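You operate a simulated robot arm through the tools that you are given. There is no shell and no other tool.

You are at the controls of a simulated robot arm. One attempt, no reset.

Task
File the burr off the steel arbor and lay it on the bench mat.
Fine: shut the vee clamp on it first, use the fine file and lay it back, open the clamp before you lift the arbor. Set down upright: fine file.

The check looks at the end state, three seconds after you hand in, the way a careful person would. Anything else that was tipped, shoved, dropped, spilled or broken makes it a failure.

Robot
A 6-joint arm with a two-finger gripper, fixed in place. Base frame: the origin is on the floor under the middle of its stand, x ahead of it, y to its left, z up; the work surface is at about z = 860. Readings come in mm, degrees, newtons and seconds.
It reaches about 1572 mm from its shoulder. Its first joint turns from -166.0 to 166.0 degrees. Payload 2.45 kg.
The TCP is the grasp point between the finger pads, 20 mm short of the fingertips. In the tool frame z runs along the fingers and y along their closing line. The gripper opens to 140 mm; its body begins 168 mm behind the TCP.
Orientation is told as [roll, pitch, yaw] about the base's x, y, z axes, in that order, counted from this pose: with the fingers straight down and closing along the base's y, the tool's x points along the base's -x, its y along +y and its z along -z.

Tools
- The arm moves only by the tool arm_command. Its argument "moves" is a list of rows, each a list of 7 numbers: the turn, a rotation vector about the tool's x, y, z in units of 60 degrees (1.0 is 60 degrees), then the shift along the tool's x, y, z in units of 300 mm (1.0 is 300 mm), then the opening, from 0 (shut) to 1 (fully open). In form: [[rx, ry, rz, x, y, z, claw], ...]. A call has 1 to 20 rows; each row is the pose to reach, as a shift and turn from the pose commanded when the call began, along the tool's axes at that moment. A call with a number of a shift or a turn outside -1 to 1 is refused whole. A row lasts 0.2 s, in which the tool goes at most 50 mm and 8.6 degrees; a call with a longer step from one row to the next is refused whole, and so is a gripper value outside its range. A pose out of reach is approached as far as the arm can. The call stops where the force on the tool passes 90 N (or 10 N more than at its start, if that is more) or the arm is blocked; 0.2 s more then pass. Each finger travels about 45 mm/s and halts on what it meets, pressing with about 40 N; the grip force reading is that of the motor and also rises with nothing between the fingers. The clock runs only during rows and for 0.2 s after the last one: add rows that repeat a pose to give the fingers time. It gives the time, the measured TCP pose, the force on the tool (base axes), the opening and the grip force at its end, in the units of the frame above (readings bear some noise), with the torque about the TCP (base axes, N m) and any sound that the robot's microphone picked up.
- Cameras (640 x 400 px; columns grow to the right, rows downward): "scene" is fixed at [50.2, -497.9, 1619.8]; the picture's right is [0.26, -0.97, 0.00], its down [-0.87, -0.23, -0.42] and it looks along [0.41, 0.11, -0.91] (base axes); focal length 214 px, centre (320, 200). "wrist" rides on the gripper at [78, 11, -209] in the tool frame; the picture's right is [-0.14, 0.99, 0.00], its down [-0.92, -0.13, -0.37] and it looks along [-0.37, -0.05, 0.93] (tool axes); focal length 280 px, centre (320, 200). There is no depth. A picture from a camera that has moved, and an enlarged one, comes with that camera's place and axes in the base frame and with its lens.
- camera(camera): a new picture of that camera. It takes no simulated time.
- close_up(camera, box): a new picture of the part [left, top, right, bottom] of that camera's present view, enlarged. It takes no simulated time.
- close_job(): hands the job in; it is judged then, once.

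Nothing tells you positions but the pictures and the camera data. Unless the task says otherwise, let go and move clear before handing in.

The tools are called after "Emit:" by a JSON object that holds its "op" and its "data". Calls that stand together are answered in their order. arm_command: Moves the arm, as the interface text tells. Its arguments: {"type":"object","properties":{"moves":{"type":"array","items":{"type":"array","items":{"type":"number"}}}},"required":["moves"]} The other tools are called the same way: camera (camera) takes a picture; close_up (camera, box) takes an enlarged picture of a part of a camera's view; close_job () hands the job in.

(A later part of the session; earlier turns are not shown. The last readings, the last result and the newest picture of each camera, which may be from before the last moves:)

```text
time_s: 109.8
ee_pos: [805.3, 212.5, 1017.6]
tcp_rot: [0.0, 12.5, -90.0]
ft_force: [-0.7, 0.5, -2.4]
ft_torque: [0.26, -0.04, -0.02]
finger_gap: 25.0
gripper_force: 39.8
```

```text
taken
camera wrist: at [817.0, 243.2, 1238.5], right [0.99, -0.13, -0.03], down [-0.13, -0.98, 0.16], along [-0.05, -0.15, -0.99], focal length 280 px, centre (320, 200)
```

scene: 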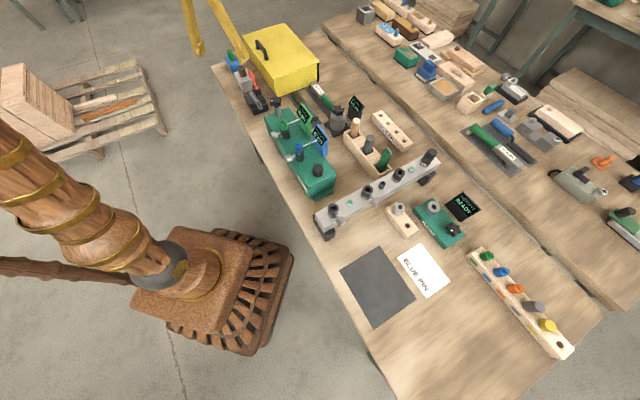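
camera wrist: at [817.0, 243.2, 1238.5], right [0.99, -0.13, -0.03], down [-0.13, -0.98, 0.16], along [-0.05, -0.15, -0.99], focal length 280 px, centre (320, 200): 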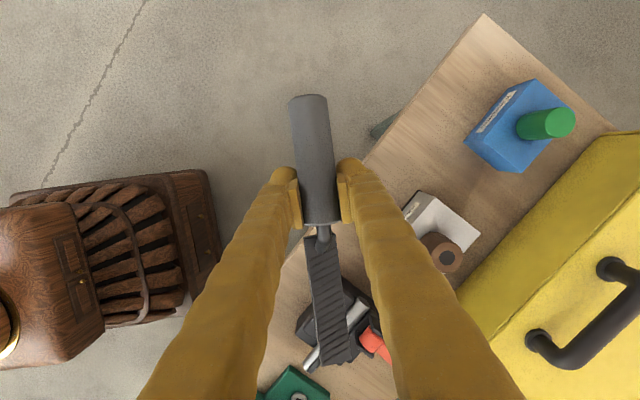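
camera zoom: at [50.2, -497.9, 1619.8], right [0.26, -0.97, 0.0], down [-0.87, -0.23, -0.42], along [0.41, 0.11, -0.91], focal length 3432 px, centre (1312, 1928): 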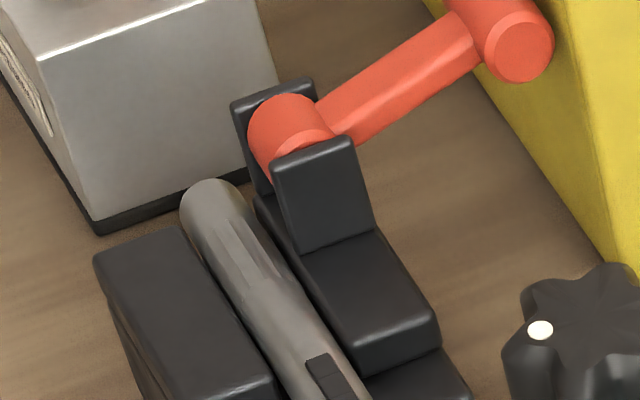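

The scene view shows the same strip pattern as before filing, so I can't confirm progress from this angle with the file in the way. I'll lay the file back on its mat, inspect the burr with a clear view, and re-grip it better if more filing is needed; first I turn it back in steps.

Emit:
{"op": "arm_command", "data": {"moves": [[0.0274, 0, -0.1239, -0.019, -0.047, -0.048, 0.05], [0.0549, 0, -0.2477, -0.038, -0.095, -0.097, 0.05], [0.0823, 0, -0.3716, -0.057, -0.142, -0.145, 0.05], [0.1098, 0, -0.4954, -0.077, -0.189, -0.193, 0.05], [0.1372, 0, -0.6193, -0.096, -0.237, -0.242, 0.05], [0.1647, 0, -0.7431, -0.115, -0.284, -0.29, 0.05]]}}

Emit:
{"op": "close_up", "data": {"camera": "scene", "box": [195, 45, 275, 105]}}

Emit:
{"op": "camera", "data": {"camera": "wrist"}}

```text
time_s: 111.2
ee_pos: [719.2, 158.5, 1096.3]
tcp_rot: [0.1, 12.4, -44.1]
ft_force: [-0.5, -0.2, -3.5]
ft_torque: [0.16, 0.19, 0.02]
finger_gap: 25.1
gripper_force: 40.1
```

```text
6.67 times, centred on (235, 75) of scene
camera zoom: at [50.2, -497.9, 1619.8], right [0.26, -0.97, 0.0], down [-0.87, -0.23, -0.42], along [0.41, 0.11, -0.91], focal length 1430 px, centre (887, 1033)
```

zoom: 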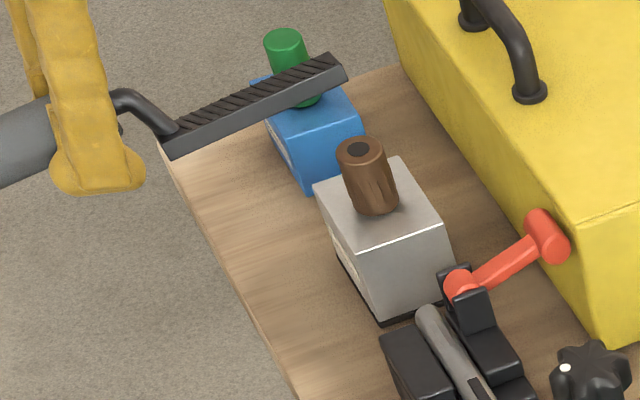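

```text
taken
camera wrist: at [705.6, 187.7, 1315.5], right [0.79, 0.62, -0.03], down [0.61, -0.77, 0.16], along [0.08, -0.14, -0.99], focal length 280 px, centre (320, 200)
```

wrist: 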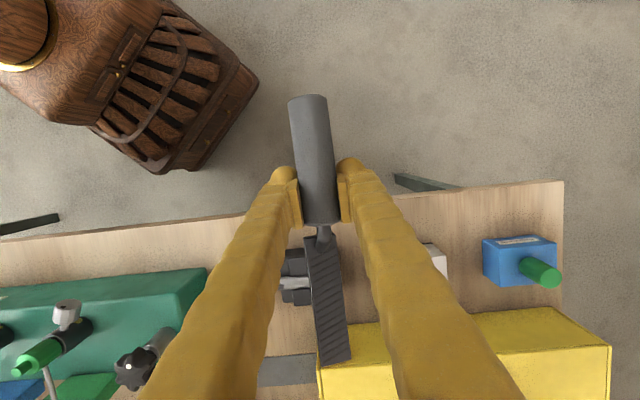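

The blade is nose-up by about 6° at this tool tilt (the file has pivoted nearly 19° in the grip). I continue turning it back toward its mat, high above the bench.

Emit:
{"op": "arm_command", "data": {"moves": [[0.027, 0, -0.1229, -0.043, -0.047, -0.018, 0.05], [0.054, 0, -0.2458, -0.087, -0.094, -0.035, 0.05], [0.081, 0, -0.3687, -0.13, -0.141, -0.053, 0.05], [0.108, 0, -0.4916, -0.173, -0.188, -0.07, 0.05], [0.135, 0, -0.6145, -0.217, -0.235, -0.088, 0.05], [0.162, 0, -0.7374, -0.26, -0.282, -0.105, 0.05]]}}

```text
time_s: 112.6
ee_pos: [718.7, 39.6, 1108.6]
tcp_rot: [0.0, 12.6, 1.4]
ft_force: [-0.8, 0.8, -3.0]
ft_torque: [-0.02, 0.26, 0.0]
finger_gap: 25.0
gripper_force: 40.3
```

Emit:
{"op": "arm_command", "data": {"moves": [[0.0237, 0, -0.106, -0.033, -0.134, -0.005, 0.05], [0.0474, 0, -0.2119, -0.065, -0.269, -0.011, 0.05], [0.0711, 0, -0.3179, -0.098, -0.403, -0.016, 0.05], [0.0947, 0, -0.4238, -0.13, -0.537, -0.021, 0.05], [0.1184, 0, -0.5298, -0.163, -0.671, -0.026, 0.05], [0.1421, 0, -0.6357, -0.195, -0.806, -0.032, 0.05], [0.1658, 0, -0.7417, -0.228, -0.94, -0.037, 0.05]]}}

Emit:
{"op": "camera", "data": {"camera": "wrist"}}

Emit:
{"op": "close_up", "data": {"camera": "scene", "box": [250, 50, 350, 140]}}

```text
time_s: 114.2
ee_pos: [795.1, -240.2, 1103.3]
tcp_rot: [0.0, 12.3, 46.8]
ft_force: [0.8, -0.2, -2.9]
ft_torque: [-0.17, 0.19, 0.0]
finger_gap: 25.3
gripper_force: 40.3
```

```text
taken
camera wrist: at [765.7, -255.6, 1323.6], right [-0.63, 0.78, -0.03], down [0.76, 0.63, 0.16], along [0.14, 0.08, -0.99], focal length 280 px, centre (320, 200)
```

wrist: 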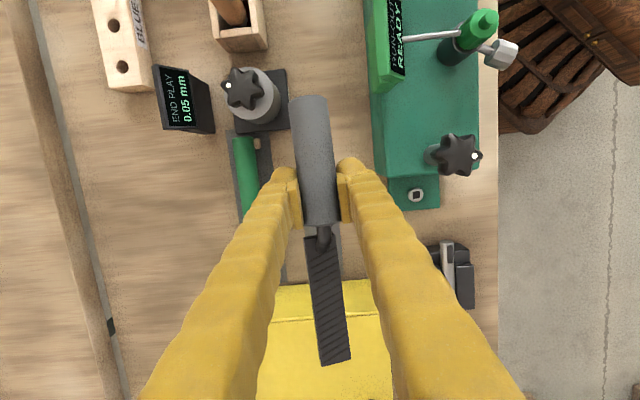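

```text
4.44 times, centred on (300, 95) of scene
camera zoom: at [50.2, -497.9, 1619.8], right [0.26, -0.97, 0.0], down [-0.87, -0.23, -0.42], along [0.41, 0.11, -0.91], focal length 953 px, centre (409, 667)
```

zoom: 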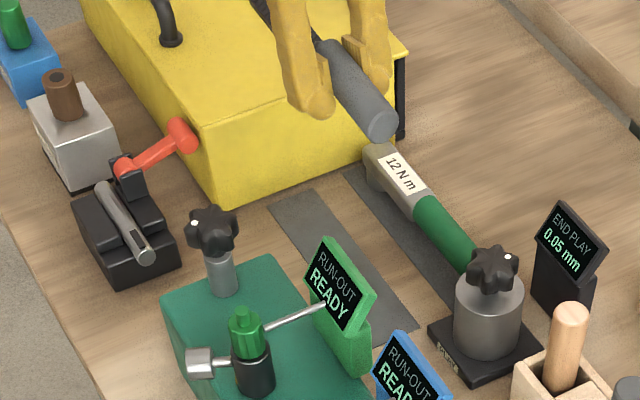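

Now I level the blade with a further 6° tilt and lower to about 70 mm above the mat.

Emit:
{"op": "arm_command", "data": {"moves": [[0, 0.027, 0, -0.037, -0.012, 0.1, 0.05], [0, 0.054, 0, -0.073, -0.023, 0.2, 0.05], [0, 0.08, 0, -0.11, -0.035, 0.3, 0.05], [0, 0.107, 0, -0.146, -0.046, 0.4, 0.05], [0, 0.107, 0, -0.146, -0.046, 0.457, 0.05], [0, 0.107, 0, -0.146, -0.046, 0.457, 0.05]]}}

Emit:
{"op": "camera", "data": {"camera": "wrist"}}

Emit:
{"op": "close_up", "data": {"camera": "scene", "box": [260, 60, 340, 130]}}

```text
time_s: 115.6
ee_pos: [813.2, -241.7, 962.2]
tcp_rot: [0.0, 18.9, 46.7]
ft_force: [0.5, 0.1, -2.5]
ft_torque: [-0.16, 0.16, 0.0]
finger_gap: 25.2
gripper_force: 40.0
```

```text
taken
camera wrist: at [801.5, -238.2, 1183.7], right [-0.63, 0.77, -0.04], down [0.77, 0.63, 0.05], along [0.07, 0.0, -1.0], focal length 280 px, centre (320, 200)
```

wrist: 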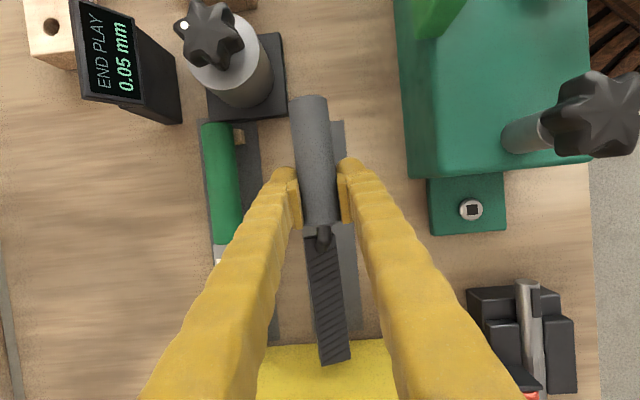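

```text
5.71 times, centred on (300, 95) of scene
camera zoom: at [50.2, -497.9, 1619.8], right [0.26, -0.97, 0.0], down [-0.87, -0.23, -0.42], along [0.41, 0.11, -0.91], focal length 1226 px, centre (434, 800)
```

zoom: 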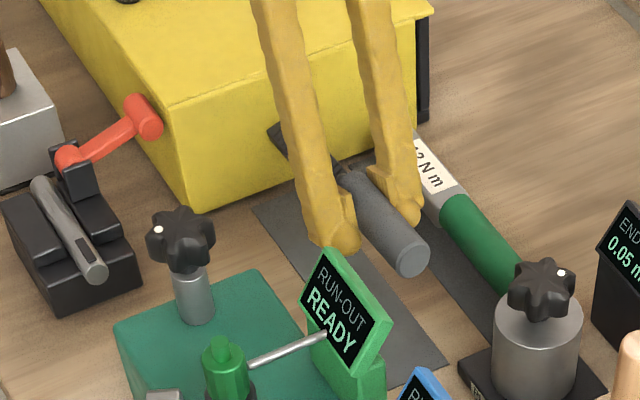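

Nearly in place: tip clear of the box by about 27 mm. I shift a few millimetres onto the original line and lower to just above the mat.

Emit:
{"op": "arm_command", "data": {"moves": [[0, 0, 0, -0.03, 0.01, 0.07, 0.05], [0, 0, 0, -0.06, 0.01, 0.14, 0.05], [0, 0, 0, -0.075, 0.01, 0.178, 0.05], [0, 0, 0, -0.08, 0.01, 0.191, 0.05], [0, 0, 0, -0.08, 0.01, 0.191, 0.05]]}}

Emit:
{"op": "close_up", "data": {"camera": "scene", "box": [275, 80, 345, 130]}}

Emit:
{"op": "camera", "data": {"camera": "wrist"}}

```text
time_s: 116.8
ee_pos: [814.0, -236.4, 898.3]
tcp_rot: [0.0, 18.8, 46.6]
ft_force: [0.9, -0.9, -3.0]
ft_torque: [-0.11, 0.12, 0.0]
finger_gap: 25.0
gripper_force: 40.1
```

```text
8.00 times, centred on (310, 105) of scene
camera zoom: at [50.2, -497.9, 1619.8], right [0.26, -0.97, 0.0], down [-0.87, -0.23, -0.42], along [0.41, 0.11, -0.91], focal length 1716 px, centre (400, 960)
```

zoom: 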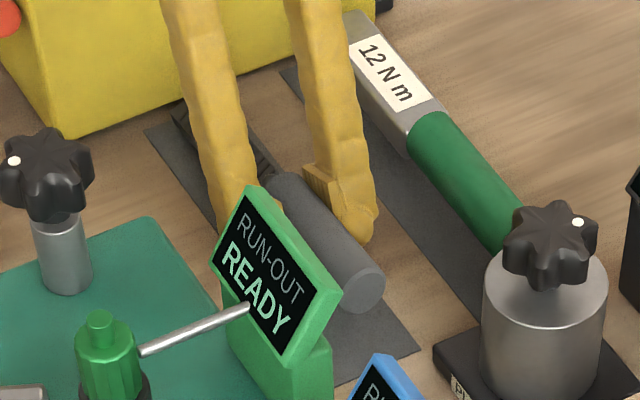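

```text
taken
camera wrist: at [803.7, -232.4, 1121.2], right [-0.63, 0.77, -0.04], down [0.77, 0.63, 0.05], along [0.07, 0.0, -1.0], focal length 280 px, centre (320, 200)
```

wrist: 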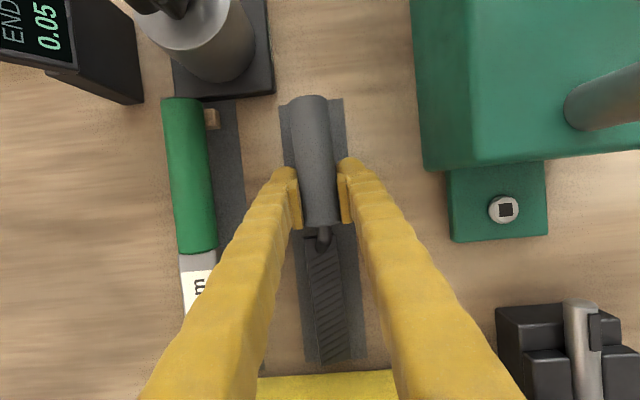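

The file hangs over its mat in nearly its original place. I lower in small steps until it touches.

Emit:
{"op": "arm_command", "data": {"moves": [[0, 0, 0, -0.0032, 0, 0.0095, 0.05], [0, 0, 0, -0.0065, 0, 0.019, 0.05], [0, 0, 0, -0.0086, 0, 0.0252, 0.05], [0, 0, 0, -0.0086, 0, 0.0252, 0.05]]}}

```text
time_s: 117.8
ee_pos: [814.7, -234.2, 891.0]
tcp_rot: [-0.1, 18.8, 46.7]
ft_force: [-3.0, -4.9, 11.1]
ft_torque: [1.29, -1.16, -0.2]
finger_gap: 25.1
gripper_force: 39.9
```

The tip touches first (14 N). I ease the nose up slightly while lowering a touch so the whole blade rests, then open.

Emit:
{"op": "arm_command", "data": {"moves": [[0, -0.012, 0, 0, 0, 0.001, 0.05], [0, -0.025, 0, -0.001, 0, 0.004, 0.05], [0, -0.03, 0, -0.002, 0, 0.006, 0.05], [0, -0.03, 0, -0.002, 0, 0.006, 0.05]]}}

```text
time_s: 118.8
ee_pos: [813.8, -235.1, 890.0]
tcp_rot: [-0.1, 17.0, 46.7]
ft_force: [0.0, 0.8, -3.0]
ft_torque: [-0.16, 0.16, -0.01]
finger_gap: 25.1
gripper_force: 40.2
```

Emit:
{"op": "arm_command", "data": {"moves": [[0, 0, 0, -0.0015, 0, 0.0048, 0.05], [0, 0, 0, -0.0015, 0, 0.0048, 0.05]]}}

```text
time_s: 119.4
ee_pos: [813.9, -233.8, 887.6]
tcp_rot: [-0.1, 17.0, 46.6]
ft_force: [-5.3, -1.4, 15.6]
ft_torque: [0.4, -0.09, 0.14]
finger_gap: 25.0
gripper_force: 40.2
```

Now the blade's root rests too, at the original grip height. I open the fingers and rise straight up.

Emit:
{"op": "arm_command", "data": {"moves": [[0, 0, 0, 0, 0, 0, 0.15], [0, 0, 0, 0, 0, 0, 0.25], [0, 0, 0, 0, 0, 0, 0.4], [0, 0, 0, 0, 0, 0, 0.45], [0, 0, 0, 0, 0, 0, 0.45]]}}

Emit:
{"op": "camera", "data": {"camera": "wrist"}}

Emit:
{"op": "close_up", "data": {"camera": "scene", "box": [275, 80, 345, 130]}}

```text
time_s: 120.6
ee_pos: [813.3, -234.0, 887.9]
tcp_rot: [0.0, 17.0, 46.8]
ft_force: [0.1, -0.1, -0.2]
ft_torque: [0.0, -0.02, 0.0]
finger_gap: 63.2
gripper_force: 0.0
```

```text
taken
camera wrist: at [798.4, -236.6, 1109.6], right [-0.63, 0.77, -0.04], down [0.77, 0.63, 0.08], along [0.09, 0.02, -1.0], focal length 280 px, centre (320, 200)
```

wrist: 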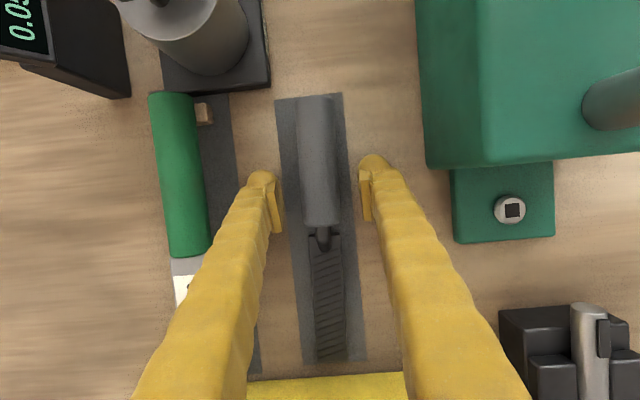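

```text
8.00 times, centred on (310, 105) of scene
camera zoom: at [50.2, -497.9, 1619.8], right [0.26, -0.97, 0.0], down [-0.87, -0.23, -0.42], along [0.41, 0.11, -0.91], focal length 1716 px, centre (400, 960)
```

zoom: 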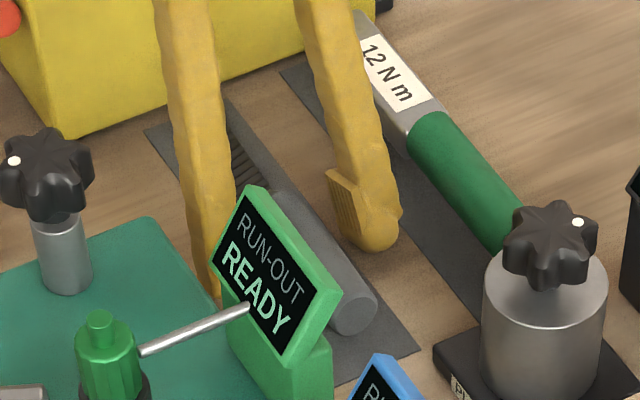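

The file lies flat on its mat again. I rise and straighten the wrist, then go look at the burr with a clear view.

Emit:
{"op": "arm_command", "data": {"moves": [[0, 0, 0, 0.029, 0, -0.096, 0.45], [0, 0, 0, 0.058, 0, -0.191, 0.45], [0, -0.1, 0, 0.088, 0, -0.287, 0.45], [0, -0.2, 0, 0.117, 0, -0.382, 0.45], [0, -0.283, 0, 0.146, 0, -0.478, 0.6]]}}

Emit:
{"op": "close_up", "data": {"camera": "scene", "box": [275, 80, 345, 130]}}

```text
time_s: 121.8
ee_pos: [813.0, -234.7, 1036.5]
tcp_rot: [-0.1, 0.0, 46.7]
ft_force: [-0.1, 0.4, -0.2]
ft_torque: [0.04, -0.03, 0.04]
finger_gap: 84.2
gripper_force: 0.2
```

```text
8.00 times, centred on (310, 105) of scene
camera zoom: at [50.2, -497.9, 1619.8], right [0.26, -0.97, 0.0], down [-0.87, -0.23, -0.42], along [0.41, 0.11, -0.91], focal length 1716 px, centre (400, 960)
```

zoom: 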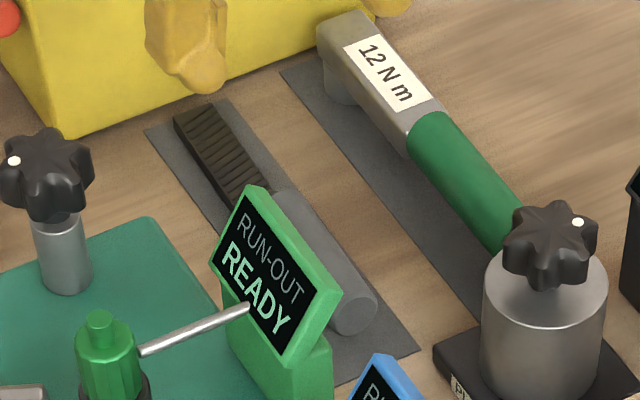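

The file is back to within a few millimetres of where it was. I go to exactly the same viewpoint as early in the job to compare the burr before and after.

Emit:
{"op": "arm_command", "data": {"moves": [[0, 0, 0.13, -0.011, -0.026, -0.079, 0.7], [0, 0, 0.259, -0.021, -0.052, -0.158, 0.8], [0, 0, 0.389, -0.032, -0.078, -0.238, 0.9], [0, 0, 0.519, -0.043, -0.103, -0.317, 1], [0, 0, 0.648, -0.053, -0.129, -0.396, 1], [0, 0, 0.778, -0.064, -0.155, -0.475, 1], [0, 0, 0.778, -0.064, -0.155, -0.475, 1]]}}

Emit:
{"op": "close_up", "data": {"camera": "wrist", "box": [475, 60, 525, 115]}}

Emit:
{"op": "close_up", "data": {"camera": "wrist", "box": [440, 30, 540, 120]}}

```text
time_s: 123.4
ee_pos: [861.9, -252.3, 1182.7]
tcp_rot: [0.0, 0.0, 0.0]
ft_force: [0.6, 0.8, -0.3]
ft_torque: [-0.01, 0.02, 0.04]
finger_gap: 140.0
gripper_force: 0.1
```

```text
7.27 times, centred on (500, 88) of wrist
camera zoom: at [784.7, -240.9, 1390.1], right [0.14, 0.99, 0.0], down [0.92, -0.13, 0.37], along [0.36, -0.05, -0.93], focal length 2039 px, centre (-989, 1018)
```

zoom: 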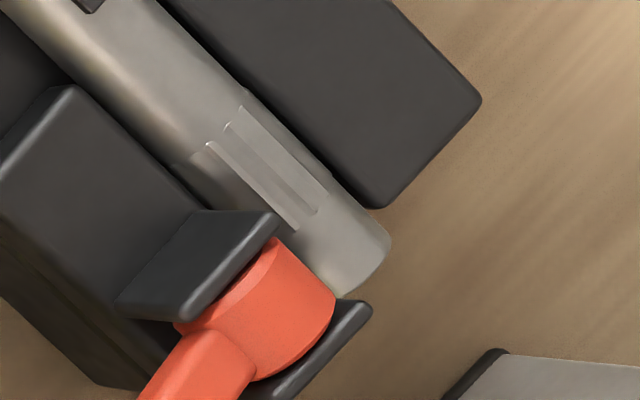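

```text
4.44 times, centred on (490, 75) of wrist
camera zoom: at [784.7, -240.9, 1390.1], right [0.14, 0.99, 0.0], down [0.92, -0.13, 0.37], along [0.36, -0.05, -0.93], focal length 1246 px, centre (-436, 756)
```

zoom: 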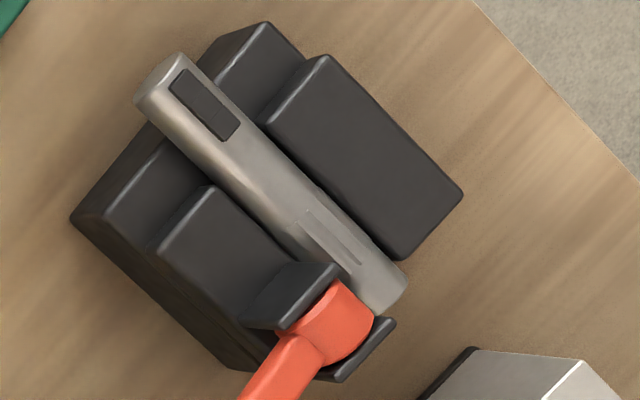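

The strips look much the same from this view. I go to the other earlier viewpoint (directly above the clamp, before filing) for a sharper comparison.

Emit:
{"op": "arm_command", "data": {"moves": [[0, 0, 0.107, 0.021, 0.14, 0.037, 1], [0, 0, 0.214, 0.042, 0.28, 0.074, 0.9], [0, 0, 0.321, 0.063, 0.42, 0.111, 0.8], [0, 0, 0.429, 0.084, 0.561, 0.149, 0.7], [0, 0, 0.536, 0.105, 0.701, 0.186, 0.6], [0, 0, 0.643, 0.126, 0.841, 0.223, 0.5], [0, 0, 0.75, 0.147, 0.981, 0.26, 0.4], [0, 0, 0.75, 0.147, 0.981, 0.26, 0.4]]}}

Emit:
{"op": "close_up", "data": {"camera": "wrist", "box": [275, 100, 335, 170]}}

Emit:
{"op": "close_up", "data": {"camera": "wrist", "box": [293, 140, 321, 166]}}

```text
time_s: 125.2
ee_pos: [818.8, 43.3, 1101.5]
tcp_rot: [0.0, 0.0, -45.0]
ft_force: [-0.4, -0.4, -0.5]
ft_torque: [-0.02, -0.02, -0.02]
finger_gap: 55.6
gripper_force: 0.0
```

```text
5.71 times, centred on (305, 135) of wrist
camera zoom: at [772.5, 106.3, 1310.6], right [0.8, 0.6, 0.0], down [0.56, -0.74, 0.37], along [0.22, -0.29, -0.93], focal length 1602 px, centre (406, 571)
```

zoom: 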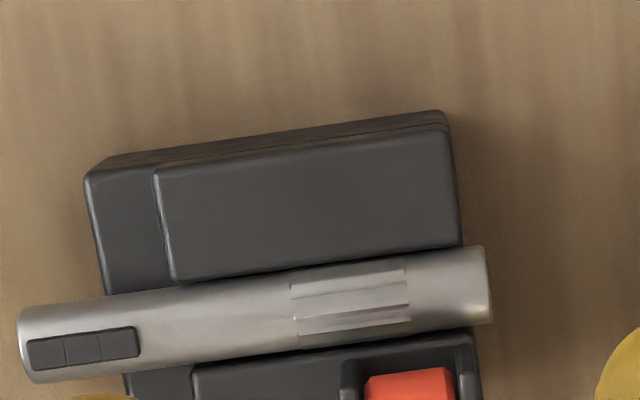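

```text
15.38 times, centred on (307, 153) of wrist
camera zoom: at [772.5, 106.3, 1310.6], right [0.8, 0.6, 0.0], down [0.56, -0.74, 0.37], along [0.22, -0.29, -0.93], focal length 4314 px, centre (520, 923)
```

zoom: 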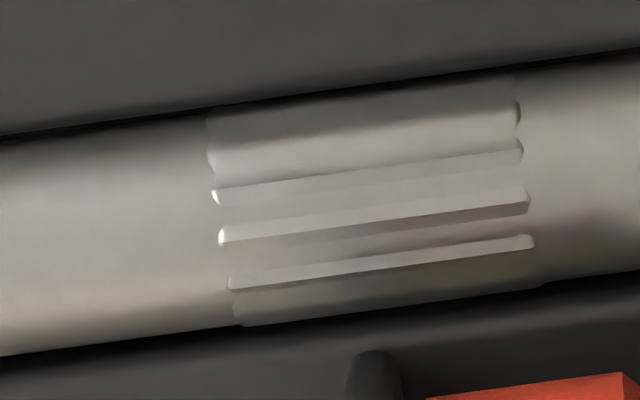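

The burr is a set of raised spline-like strips over the arbor's top. To tell whether filing has reduced it, I return to the exact viewpoint I had just before the long strokes (t = 67 s).

Emit:
{"op": "arm_command", "data": {"moves": [[0, -0.012, 0, 0.118, -0.004, 0.07, 0.4], [0, -0.025, 0, 0.236, -0.008, 0.14, 0.4], [0, -0.037, 0, 0.354, -0.012, 0.21, 0.4], [0, -0.05, 0, 0.472, -0.017, 0.28, 0.4], [0, -0.062, 0, 0.59, -0.021, 0.35, 0.4], [0, -0.075, 0, 0.708, -0.025, 0.419, 0.4], [0, -0.075, 0, 0.708, -0.025, 0.419, 0.4]]}}

Emit:
{"op": "close_up", "data": {"camera": "wrist", "box": [325, 295, 365, 330]}}

Emit:
{"op": "camera", "data": {"camera": "wrist"}}

```text
time_s: 126.8
ee_pos: [663.6, 183.8, 977.6]
tcp_rot: [0.0, -4.5, -45.0]
ft_force: [-1.0, -0.6, 0.4]
ft_torque: [-0.01, 0.01, 0.0]
finger_gap: 56.1
gripper_force: 0.0
```

```text
11.43 times, centred on (345, 312) of wrist
camera zoom: at [605.7, 258.8, 1179.4], right [0.8, 0.6, 0.01], down [0.54, -0.72, 0.44], along [0.27, -0.35, -0.9], focal length 3204 px, centre (34, -1086)
```

zoom: 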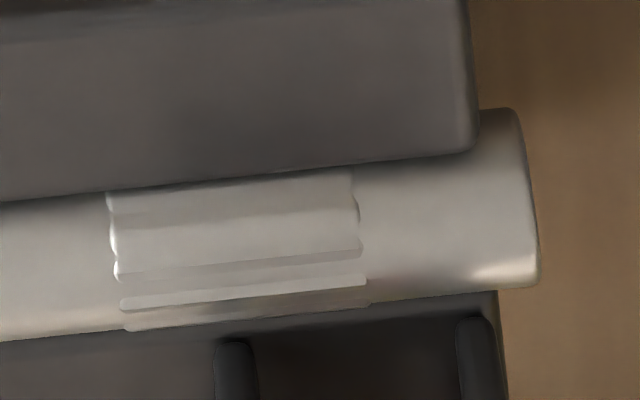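

```text
taken
camera wrist: at [605.7, 258.8, 1179.4], right [0.8, 0.6, 0.01], down [0.54, -0.72, 0.44], along [0.27, -0.35, -0.9], focal length 280 px, centre (320, 200)
```

wrist: 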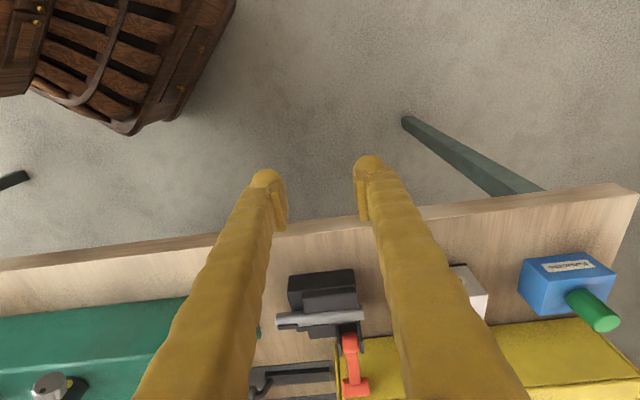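

The patch is identical to before the long strokes, so those strokes did not remove anything. I want to check the file itself — in particular its underside — so I go back to it for a better grip and a look; first back to a straight wrist, high up.

Emit:
{"op": "arm_command", "data": {"moves": [[-0.0049, 0.0119, -0.1248, -0.076, -0.027, -0.1, 0.5], [-0.0098, 0.0237, -0.2497, -0.152, -0.053, -0.2, 0.5], [-0.0147, 0.0356, -0.3745, -0.228, -0.08, -0.3, 0.5], [-0.0196, 0.0474, -0.4993, -0.304, -0.106, -0.34, 0.5], [-0.0245, 0.0593, -0.6242, -0.38, -0.133, -0.36, 0.5], [-0.0294, 0.0711, -0.749, -0.456, -0.159, -0.373, 0.5]]}}

```text
time_s: 128.2
ee_pos: [718.5, 60.2, 1099.2]
tcp_rot: [-0.1, -0.1, 0.0]
ft_force: [0.0, -0.5, -0.2]
ft_torque: [-0.01, -0.02, 0.0]
finger_gap: 70.0
gripper_force: 0.1
```

Emit:
{"op": "arm_command", "data": {"moves": [[0, 0, -0.102, -0.045, -0.141, 0, 0.43], [0, 0, -0.205, -0.089, -0.283, 0, 0.43], [0, 0, -0.307, -0.134, -0.424, 0, 0.43], [0, 0, -0.41, -0.178, -0.566, 0, 0.43], [0, 0, -0.512, -0.223, -0.707, 0.03, 0.43], [0, 0, -0.615, -0.267, -0.849, 0.08, 0.43], [0, 0, -0.717, -0.312, -0.99, 0.13, 0.43], [0, 0, -0.717, -0.312, -0.99, 0.13, 0.43]]}}

Emit:
{"op": "close_up", "data": {"camera": "wrist", "box": [250, 100, 390, 240]}}

```text
time_s: 130.0
ee_pos: [812.2, -234.2, 1060.6]
tcp_rot: [0.0, 0.0, 43.1]
ft_force: [0.1, 0.1, 0.2]
ft_torque: [0.0, -0.02, -0.05]
finger_gap: 60.1
gripper_force: 0.1
```

```text
2.86 times, centred on (320, 170) of wrist
camera zoom: at [748.9, -279.7, 1269.7], right [-0.58, 0.82, 0.0], down [0.76, 0.54, 0.37], along [0.3, 0.21, -0.93], focal length 801 px, centre (320, 286)
```

zoom: 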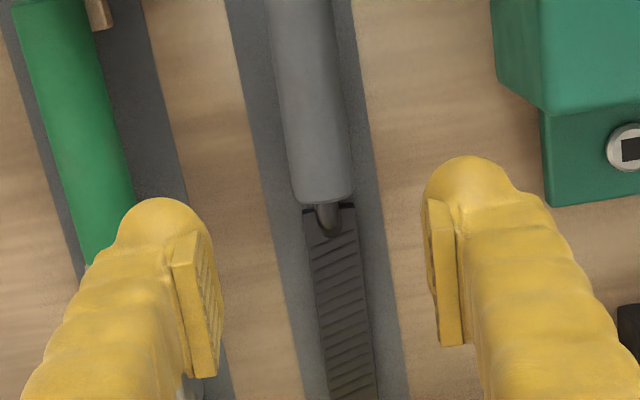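

The handle is right below; I adjust a few millimetres and descend to grip it at its mid-height (z ≈ 896) this time.

Emit:
{"op": "arm_command", "data": {"moves": [[0, 0, 0, -0.007, -0.011, 0.13, 0.43], [0, 0, 0, -0.007, -0.011, 0.26, 0.43], [0, 0, 0, -0.007, -0.011, 0.38, 0.43], [0, 0, 0, -0.007, -0.011, 0.48, 0.43], [0, 0, 0, -0.007, -0.011, 0.53, 0.43], [0, 0, 0, -0.007, -0.011, 0.547, 0.43], [0, 0, 0, -0.007, -0.011, 0.547, 0.43]]}}

Emit:
{"op": "close_up", "data": {"camera": "wrist", "box": [250, 130, 390, 270]}}

```text
time_s: 131.6
ee_pos: [815.2, -235.3, 896.3]
tcp_rot: [0.0, 0.0, 42.9]
ft_force: [-0.4, -0.7, -0.3]
ft_torque: [0.03, 0.05, 0.0]
finger_gap: 59.9
gripper_force: 0.0
```

```text
2.86 times, centred on (320, 200) of wrist
camera zoom: at [751.8, -280.4, 1104.8], right [-0.58, 0.82, 0.0], down [0.76, 0.54, 0.37], along [0.3, 0.21, -0.93], focal length 801 px, centre (320, 200)
```

zoom: 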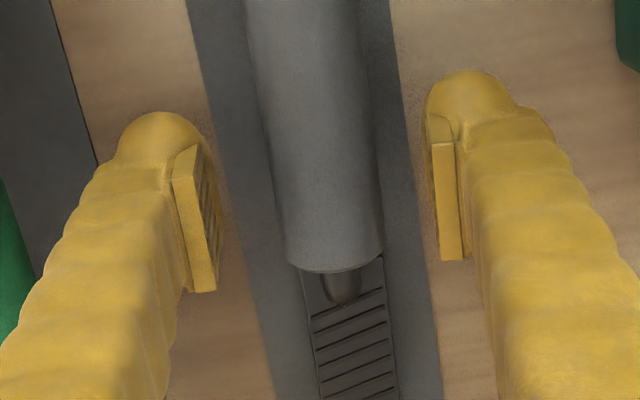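

Centred. I close on the handle and lift.

Emit:
{"op": "arm_command", "data": {"moves": [[0, 0, 0, 0, 0, 0, 0.3], [0, 0, 0, 0, 0, 0, 0.15], [0, 0, 0, 0, 0, 0, 0.05], [0, 0, 0, 0, 0, 0, 0.05], [0, 0, 0, 0, 0, 0, 0.05]]}}

```text
time_s: 132.8
ee_pos: [816.1, -236.8, 897.4]
tcp_rot: [0.1, 0.0, 43.0]
ft_force: [-1.0, 0.7, 0.3]
ft_torque: [0.01, 0.04, 0.1]
finger_gap: 26.2
gripper_force: 40.3
```

Gripped at mid-height (26 mm). I lift it high and carry it over the arbor, blade parallel to the arbor this time with its centreline over the burr.

Emit:
{"op": "arm_command", "data": {"moves": [[0, 0, 0, 0, 0, -0.03, 0.05], [0, 0, 0, 0, 0, -0.15, 0.05], [0, 0, 0, 0, 0, -0.3, 0.05], [0, 0, 0, 0, 0, -0.45, 0.05], [0, 0, 0, 0, 0, -0.6, 0.05], [0, 0, 0, 0, 0, -0.63, 0.05], [0, 0, -0.007, -0.049, 0.13, -0.63, 0.05], [0, 0, -0.013, -0.098, 0.26, -0.63, 0.05], [0, 0, -0.02, -0.148, 0.391, -0.63, 0.05], [0, 0, -0.026, -0.197, 0.521, -0.63, 0.05], [0, 0, -0.033, -0.246, 0.651, -0.63, 0.05], [0, 0, -0.033, -0.246, 0.651, -0.63, 0.05]]}}

Emit:
{"op": "camera", "data": {"camera": "wrist"}}

Emit:
{"op": "close_up", "data": {"camera": "scene", "box": [215, 40, 305, 120]}}

```text
time_s: 135.4
ee_pos: [738.0, -41.9, 1085.2]
tcp_rot: [0.0, 0.1, 45.1]
ft_force: [0.1, -0.2, -2.9]
ft_torque: [-0.18, 0.18, 0.01]
finger_gap: 26.3
gripper_force: 40.0
```

```text
taken
camera wrist: at [676.1, -88.6, 1293.9], right [-0.6, 0.8, 0.0], down [0.74, 0.56, 0.37], along [0.29, 0.22, -0.93], focal length 280 px, centre (320, 200)
```

wrist: 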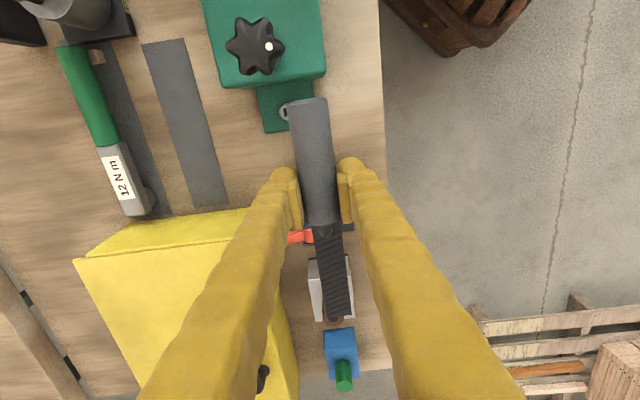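

```text
5.00 times, centred on (260, 80) of scene
camera zoom: at [50.2, -497.9, 1619.8], right [0.26, -0.97, 0.0], down [-0.87, -0.23, -0.42], along [0.41, 0.11, -0.91], focal length 1072 px, centre (620, 800)
```

zoom: 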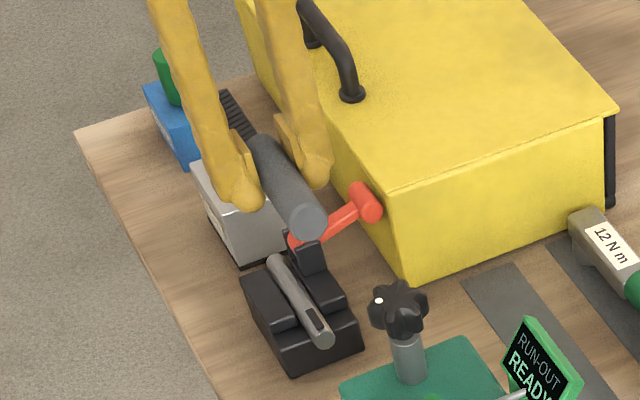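

The file hangs level and aligned this time. I shift 2 mm away from the bracket and lower toward the burr.

Emit:
{"op": "arm_command", "data": {"moves": [[0, 0, 0, 0, 0.007, 0.12, 0.05], [0, 0, 0, 0, 0.007, 0.24, 0.05], [0, 0, 0, 0, 0.007, 0.34, 0.05], [0, 0, 0, 0, 0.007, 0.39, 0.05], [0, 0, 0, 0, 0.007, 0.41, 0.05], [0, 0, 0, 0, 0.007, 0.41, 0.05]]}}

Emit:
{"op": "close_up", "data": {"camera": "wrist", "box": [260, 170, 400, 330]}}

Emit:
{"op": "close_up", "data": {"camera": "scene", "box": [230, 65, 290, 115]}}

```text
time_s: 136.8
ee_pos: [733.4, -41.1, 961.9]
tcp_rot: [0.0, 0.1, 45.0]
ft_force: [-0.2, 0.0, -2.9]
ft_torque: [-0.17, 0.2, -0.03]
finger_gap: 25.8
gripper_force: 40.7
```

```text
2.50 times, centred on (330, 250) of wrist
camera zoom: at [672.3, -88.1, 1170.5], right [-0.6, 0.8, 0.0], down [0.74, 0.56, 0.37], along [0.29, 0.22, -0.93], focal length 701 px, centre (295, 75)
```

zoom: 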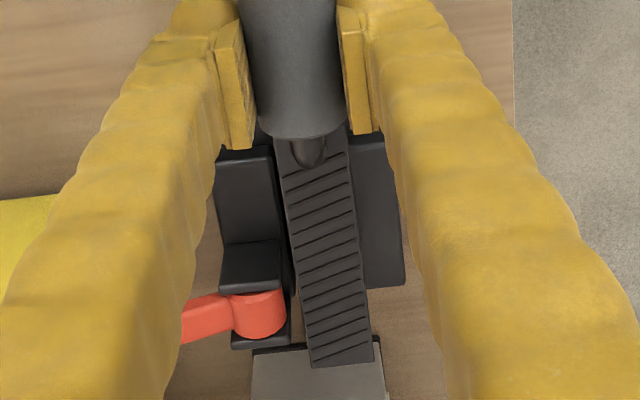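

```text
8.00 times, centred on (260, 90) of scene
camera zoom: at [50.2, -497.9, 1619.8], right [0.26, -0.97, 0.0], down [-0.87, -0.23, -0.42], along [0.41, 0.11, -0.91], focal length 1716 px, centre (800, 1080)
```

zoom: 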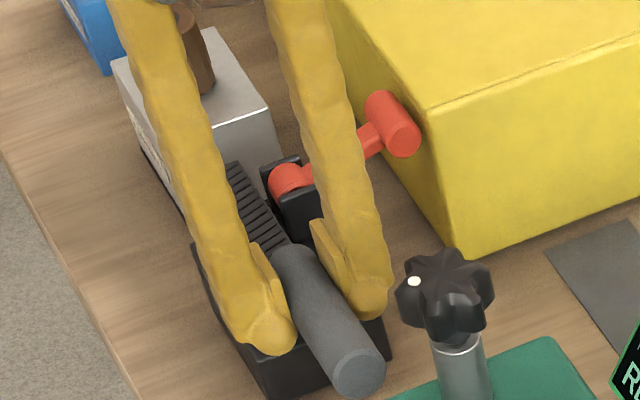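

Good alignment, clear of bracket, can and fixture. I lower to contact in small steps.

Emit:
{"op": "arm_command", "data": {"moves": [[0, 0, 0, 0, 0, 0.006, 0.05], [0, 0, 0, 0, 0, 0.012, 0.05], [0, 0, 0, 0, 0, 0.016, 0.05], [0, 0, 0, 0, 0, 0.016, 0.05]]}}

```text
time_s: 137.8
ee_pos: [734.1, -42.0, 957.0]
tcp_rot: [0.0, -0.1, 45.0]
ft_force: [-0.1, -0.5, -2.7]
ft_torque: [-0.18, 0.16, -0.02]
finger_gap: 26.2
gripper_force: 40.2
```

Emit:
{"op": "arm_command", "data": {"moves": [[0, 0, 0, 0, 0, 0.004, 0.05], [0, 0, 0, 0, 0, 0.007, 0.05], [0, 0, 0, 0, 0, 0.007, 0.05]]}}

```text
time_s: 138.6
ee_pos: [736.4, -41.5, 954.3]
tcp_rot: [-0.1, -0.1, 45.0]
ft_force: [0.8, 0.3, -2.8]
ft_torque: [-0.18, 0.19, 0.0]
finger_gap: 26.0
gripper_force: 40.2
```

Emit:
{"op": "arm_command", "data": {"moves": [[0, 0, 0, 0, 0, 0.003, 0.05], [0, 0, 0, 0, 0, 0.006, 0.05], [0, 0, 0, 0, 0, 0.006, 0.05]]}}

```text
time_s: 139.4
ee_pos: [735.2, -41.0, 952.8]
tcp_rot: [0.1, 0.0, 45.0]
ft_force: [-0.3, 0.5, -3.3]
ft_torque: [-0.16, 0.17, 0.0]
finger_gap: 25.9
gripper_force: 40.5
```

Emit:
{"op": "arm_command", "data": {"moves": [[0, 0, 0, 0, 0, 0.003, 0.05], [0, 0, 0, 0, 0, 0.005, 0.05], [0, 0, 0, 0, 0, 0.005, 0.05]]}}

```text
time_s: 140.2
ee_pos: [735.8, -41.5, 952.9]
tcp_rot: [0.0, 0.0, 45.0]
ft_force: [-2.2, 0.0, 6.2]
ft_torque: [0.75, -0.69, 0.31]
finger_gap: 26.3
gripper_force: 40.5
```

Emit:
{"op": "arm_command", "data": {"moves": [[0, 0, 0, 0, 0, 0.003, 0.05], [0, 0, 0, 0, 0, 0.003, 0.05], [0, 0, 0, 0, 0, 0.003, 0.05]]}}

```text
time_s: 141.0
ee_pos: [735.2, -41.9, 950.6]
tcp_rot: [-0.1, 0.0, 45.1]
ft_force: [2.5, -4.0, 9.4]
ft_torque: [0.01, -0.31, -0.18]
finger_gap: 25.8
gripper_force: 40.2
```

The blade is now resting flat on the arbor. I add slight nose-down pressure and stroke along the arbor's axis over the full burr.

Emit:
{"op": "arm_command", "data": {"moves": [[0, 0.015, 0, 0, 0, 0, 0.05], [0, 0.025, 0, 0, 0, 0, 0.05], [0, 0.027, 0, -0.04, 0, 0, 0.05], [0, 0.029, 0, -0.08, 0, 0, 0.05], [0, 0.031, 0, -0.12, 0, 0, 0.05], [0, 0.033, 0, -0.08, 0, 0, 0.05], [0, 0.035, 0, -0.04, 0, 0, 0.05], [0, 0.037, 0, 0, 0, 0, 0.05], [0, 0.039, 0, -0.04, 0, 0, 0.05], [0, 0.041, 0, -0.08, 0, 0, 0.05], [0, 0.043, 0, -0.12, 0, 0, 0.05], [0, 0.045, 0, -0.08, 0, 0, 0.05], [0, 0.047, 0, -0.04, 0, 0, 0.05], [0, 0.049, 0, 0, 0, 0, 0.05]]}}

Emit:
{"op": "close_up", "data": {"camera": "wrist", "box": [260, 170, 400, 330]}}

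```text
time_s: 144.0
ee_pos: [734.4, -41.5, 950.4]
tcp_rot: [-0.1, 3.0, 45.0]
ft_force: [3.3, 2.4, 9.0]
ft_torque: [0.49, -0.58, -0.04]
finger_gap: 25.9
gripper_force: 40.3
```

```text
2.50 times, centred on (330, 250) of wrist
camera zoom: at [680.4, -81.3, 1162.5], right [-0.6, 0.8, -0.01], down [0.75, 0.57, 0.32], along [0.26, 0.19, -0.95], focal length 701 px, centre (295, 75)
```

zoom: 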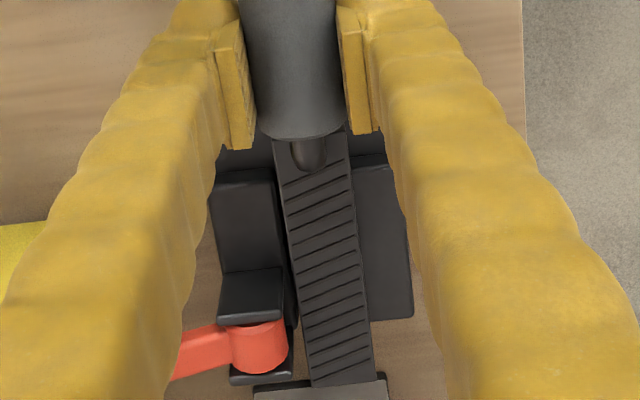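

Steady 12 N contact over the burr. I run two more sets of strokes in this position.

Emit:
{"op": "arm_command", "data": {"moves": [[0, 0.005, 0, -0.045, 0, 0.002, 0.05], [0, 0.007, 0, -0.09, 0, 0.004, 0.05], [0, 0.009, 0, -0.13, 0, 0.006, 0.05], [0, 0.011, 0, -0.09, 0, 0.005, 0.05], [0, 0.013, 0, -0.045, 0, 0.003, 0.05], [0, 0.015, 0, 0, 0, 0.001, 0.05], [0, 0.017, 0, -0.045, 0, 0.003, 0.05], [0, 0.019, 0, -0.09, 0, 0.005, 0.05], [0, 0.021, 0, -0.13, 0, 0.007, 0.05], [0, 0.023, 0, -0.09, 0, 0.006, 0.05], [0, 0.025, 0, -0.045, 0, 0.004, 0.05], [0, 0.027, 0, 0, 0, 0.002, 0.05], [0, 0.029, 0, -0.045, 0, 0.004, 0.05], [0, 0.031, 0, -0.09, 0, 0.006, 0.05], [0, 0.033, 0, -0.13, 0, 0.008, 0.05], [0, 0.035, 0, -0.09, 0, 0.007, 0.05], [0, 0.037, 0, -0.045, 0, 0.005, 0.05], [0, 0.039, 0, 0, 0, 0.003, 0.05]]}}

```text
time_s: 147.8
ee_pos: [733.5, -43.3, 949.0]
tcp_rot: [0.0, 5.4, 45.0]
ft_force: [0.5, -0.4, -2.4]
ft_torque: [-0.16, 0.14, 0.0]
finger_gap: 25.8
gripper_force: 40.3
```

Emit:
{"op": "arm_command", "data": {"moves": [[0, 0, 0, 0, 0, -0.05, 0.05], [0, 0, 0, 0, 0, -0.18, 0.05], [0, 0, 0, 0, 0, -0.32, 0.05], [0, 0, 0, 0, 0, -0.45, 0.05]]}}

Emit:
{"op": "close_up", "data": {"camera": "scene", "box": [248, 84, 268, 104]}}

Emit:
{"op": "close_up", "data": {"camera": "scene", "box": [220, 50, 300, 120]}}

```text
time_s: 148.8
ee_pos: [743.7, -32.5, 1085.0]
tcp_rot: [0.0, 5.2, 45.0]
ft_force: [0.3, -0.3, -3.3]
ft_torque: [-0.16, 0.2, -0.04]
finger_gap: 25.7
gripper_force: 40.1
```

```text
16.00 times, centred on (258, 94) of scene
camera zoom: at [50.2, -497.9, 1619.8], right [0.26, -0.97, 0.0], down [-0.87, -0.23, -0.42], along [0.41, 0.11, -0.91], focal length 3432 px, centre (1312, 1896)
```

zoom: 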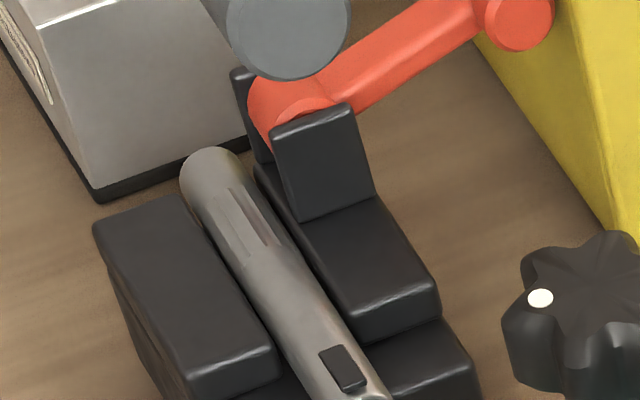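

```text
5.71 times, centred on (260, 85) of scene
camera zoom: at [50.2, -497.9, 1619.8], right [0.26, -0.97, 0.0], down [-0.87, -0.23, -0.42], along [0.41, 0.11, -0.91], focal length 1226 px, centre (663, 857)
```

zoom: 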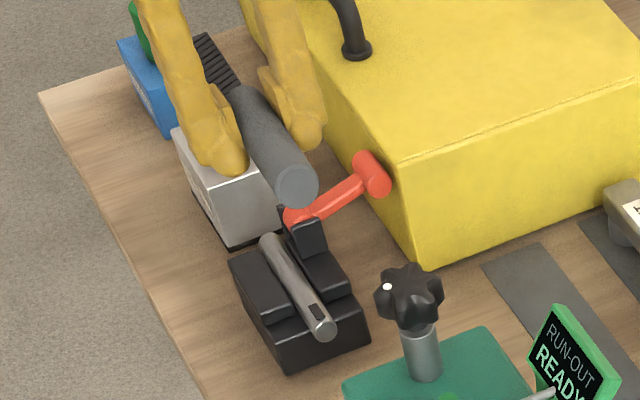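

Now I see it: the dark three-part patch at the arbor's near end was the burr — two of its three segments are gone after these strokes, one remains at the very end (the splines were just part of the arbor). The remaining piece is out of reach in this direction, so I bring the file in from the open side, crosswise at the arbor's end.

Emit:
{"op": "arm_command", "data": {"moves": [[-0.0113, 0, 0.1245, 0.0005, 0.042, 0, 0.05], [-0.0227, 0, 0.249, 0.001, 0.083, 0, 0.05], [-0.034, 0, 0.3735, 0.0015, 0.125, 0, 0.05], [-0.0453, 0, 0.4979, 0.002, 0.167, 0, 0.05], [-0.0567, 0, 0.6224, 0.0025, 0.208, 0, 0.05], [-0.068, 0, 0.7469, 0.003, 0.25, 0, 0.05]]}}

```text
time_s: 150.2
ee_pos: [688.3, 20.1, 1084.1]
tcp_rot: [-0.1, 5.3, -0.1]
ft_force: [0.3, -0.4, -4.1]
ft_torque: [-0.02, 0.25, 0.0]
finger_gap: 25.4
gripper_force: 39.9
```

Emit:
{"op": "arm_command", "data": {"moves": [[-0.0113, 0, 0.1245, 0.007, 0.019, 0, 0.05], [-0.0227, 0, 0.249, 0.015, 0.038, 0.001, 0.05], [-0.034, 0, 0.3735, 0.022, 0.058, 0.002, 0.05], [-0.0453, 0, 0.4979, 0.029, 0.077, 0.003, 0.05], [-0.0567, 0, 0.6224, 0.037, 0.096, 0.003, 0.05], [-0.068, 0, 0.7469, 0.044, 0.115, 0.004, 0.05]]}}

Emit:
{"op": "camera", "data": {"camera": "wrist"}}

Emit:
{"op": "close_up", "data": {"camera": "scene", "box": [200, 60, 290, 130]}}

Emit:
{"op": "close_up", "data": {"camera": "wrist", "box": [240, 180, 400, 340]}}

```text
time_s: 151.6
ee_pos: [675.8, 54.8, 1083.2]
tcp_rot: [-0.1, 5.2, -45.1]
ft_force: [0.1, -0.1, -2.8]
ft_torque: [0.17, 0.17, -0.02]
finger_gap: 25.5
gripper_force: 39.9
```

```text
taken
camera wrist: at [643.8, 105.2, 1298.0], right [0.8, 0.6, -0.01], down [0.58, -0.76, 0.28], along [0.16, -0.24, -0.96], focal length 280 px, centre (320, 200)
```

wrist: 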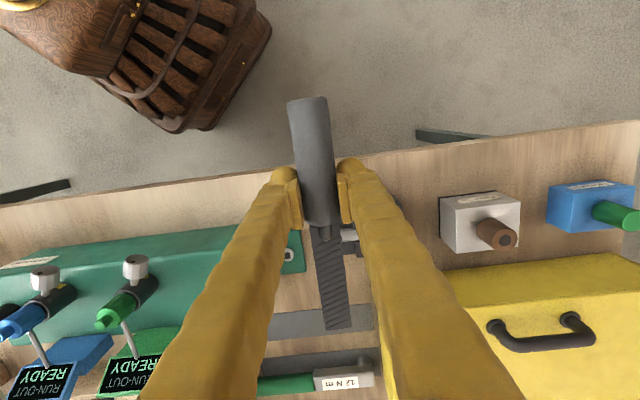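

```text
5.71 times, centred on (245, 95) of scene
camera zoom: at [50.2, -497.9, 1619.8], right [0.26, -0.97, 0.0], down [-0.87, -0.23, -0.42], along [0.41, 0.11, -0.91], focal length 1226 px, centre (749, 800)
```

zoom: 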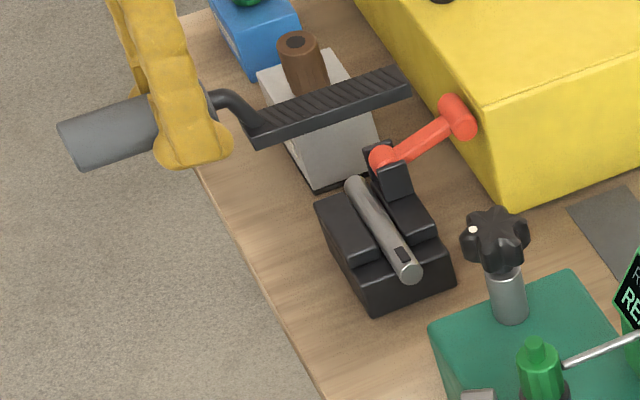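

```text
2.50 times, centred on (320, 260) of wrist
camera zoom: at [643.8, 105.2, 1298.0], right [0.8, 0.6, -0.01], down [0.58, -0.76, 0.28], along [0.16, -0.24, -0.96], focal length 701 px, centre (320, 50)
```

zoom: 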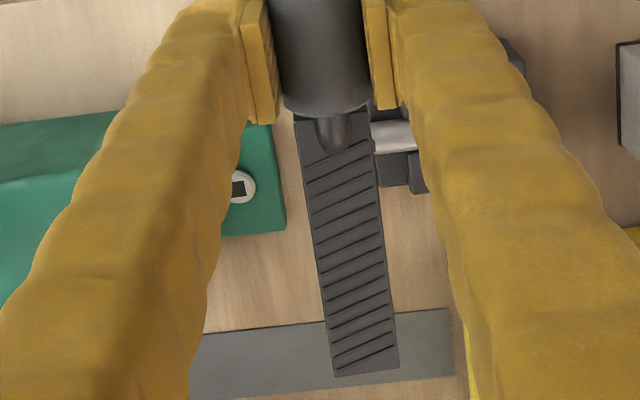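

The blade is crosswise, level, centred over the arbor's near end where the last dark segment sits. I move forward about 20 mm and lower to just above contact.

Emit:
{"op": "arm_command", "data": {"moves": [[0, 0, 0, -0.035, 0.003, 0.12, 0.05], [0, 0, 0, -0.07, 0.003, 0.24, 0.05], [0, 0, 0, -0.1, 0.003, 0.34, 0.05], [0, 0, 0, -0.106, 0.003, 0.385, 0.05], [0, 0, 0, -0.106, 0.003, 0.396, 0.05], [0, 0, 0, -0.106, 0.003, 0.396, 0.05]]}}

Emit:
{"op": "close_up", "data": {"camera": "scene", "box": [225, 75, 285, 120]}}

Emit:
{"op": "close_up", "data": {"camera": "wrist", "box": [240, 180, 400, 340]}}

```text
time_s: 153.0
ee_pos: [693.0, 41.2, 963.5]
tcp_rot: [0.0, 5.2, -45.0]
ft_force: [0.3, 0.3, -3.3]
ft_torque: [0.14, 0.16, -0.01]
finger_gap: 25.5
gripper_force: 39.7
```

```text
8.89 times, centred on (255, 98) of scene
camera zoom: at [50.2, -497.9, 1619.8], right [0.26, -0.97, 0.0], down [-0.87, -0.23, -0.42], along [0.41, 0.11, -0.91], focal length 1906 px, centre (898, 1111)
```

zoom: 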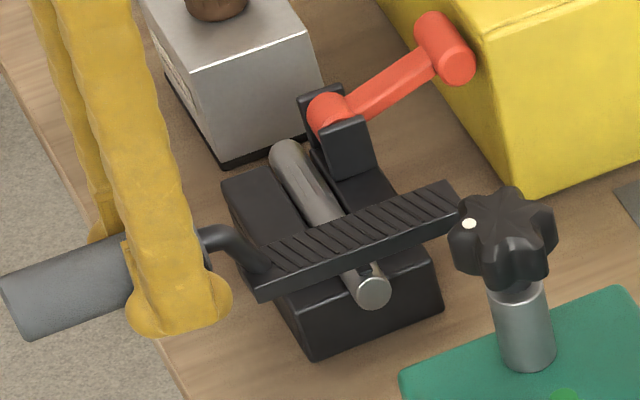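

```text
2.50 times, centred on (320, 260) of wrist
camera zoom: at [659.6, 91.0, 1178.0], right [0.8, 0.6, -0.01], down [0.58, -0.76, 0.28], along [0.16, -0.23, -0.96], focal length 701 px, centre (320, 50)
```

zoom: 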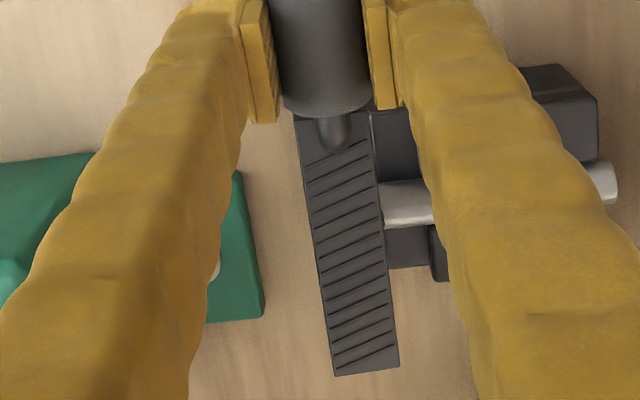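

The blade spans the arbor's end. I lower in small steps to contact.

Emit:
{"op": "arm_command", "data": {"moves": [[0, 0, 0, 0, 0, 0.008, 0.05], [0, 0, 0, 0, 0, 0.016, 0.05], [0, 0, 0, 0, 0, 0.023, 0.05], [0, 0, 0, 0, 0, 0.023, 0.05]]}}

```text
time_s: 154.0
ee_pos: [691.5, 41.5, 955.6]
tcp_rot: [-0.1, 5.2, -45.0]
ft_force: [-0.1, 0.3, -3.1]
ft_torque: [0.16, 0.14, 0.04]
finger_gap: 25.6
gripper_force: 39.6
```

Emit:
{"op": "arm_command", "data": {"moves": [[0, 0, 0, 0, 0, 0.004, 0.05], [0, 0, 0, 0, 0, 0.008, 0.05], [0, 0, 0, 0, 0, 0.008, 0.05]]}}

```text
time_s: 154.8
ee_pos: [690.3, 41.3, 953.6]
tcp_rot: [-0.1, 5.2, -44.9]
ft_force: [0.4, -0.5, -3.2]
ft_torque: [0.15, 0.14, 0.01]
finger_gap: 25.6
gripper_force: 40.0
```

Emit:
{"op": "arm_command", "data": {"moves": [[0, 0, 0, 0, 0, 0.004, 0.05], [0, 0, 0, 0, 0, 0.007, 0.05], [0, 0, 0, 0, 0, 0.007, 0.05]]}}

```text
time_s: 155.6
ee_pos: [691.8, 40.7, 951.3]
tcp_rot: [-0.1, 5.2, -45.0]
ft_force: [0.7, 0.1, -2.0]
ft_torque: [0.16, 0.17, 0.04]
finger_gap: 25.5
gripper_force: 40.0
```

Emit:
{"op": "arm_command", "data": {"moves": [[0, 0, 0, 0, 0, 0.004, 0.05], [0, 0, 0, 0, 0, 0.008, 0.05], [0, 0, 0, 0, 0, 0.008, 0.05]]}}

Emit:
{"op": "close_up", "data": {"camera": "scene", "box": [240, 85, 280, 120]}}

```text
time_s: 156.4
ee_pos: [691.6, 41.3, 949.9]
tcp_rot: [-0.2, 5.1, -45.0]
ft_force: [-2.7, 0.1, 13.7]
ft_torque: [-0.78, -0.97, -0.16]
finger_gap: 25.5
gripper_force: 40.4
```

```text
11.43 times, centred on (260, 102) of scene
camera zoom: at [50.2, -497.9, 1619.8], right [0.26, -0.97, 0.0], down [-0.87, -0.23, -0.42], along [0.41, 0.11, -0.91], focal length 2451 px, centre (1006, 1314)
```

zoom: 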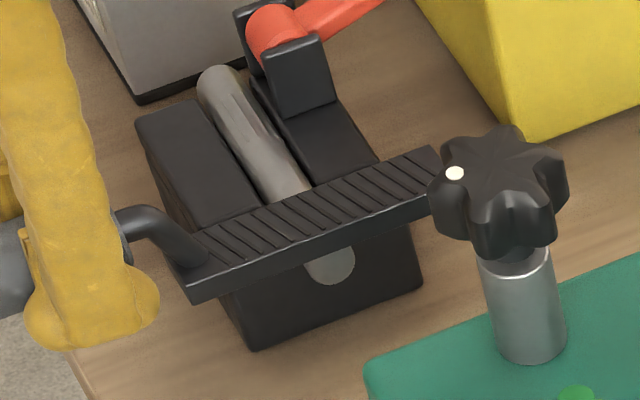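

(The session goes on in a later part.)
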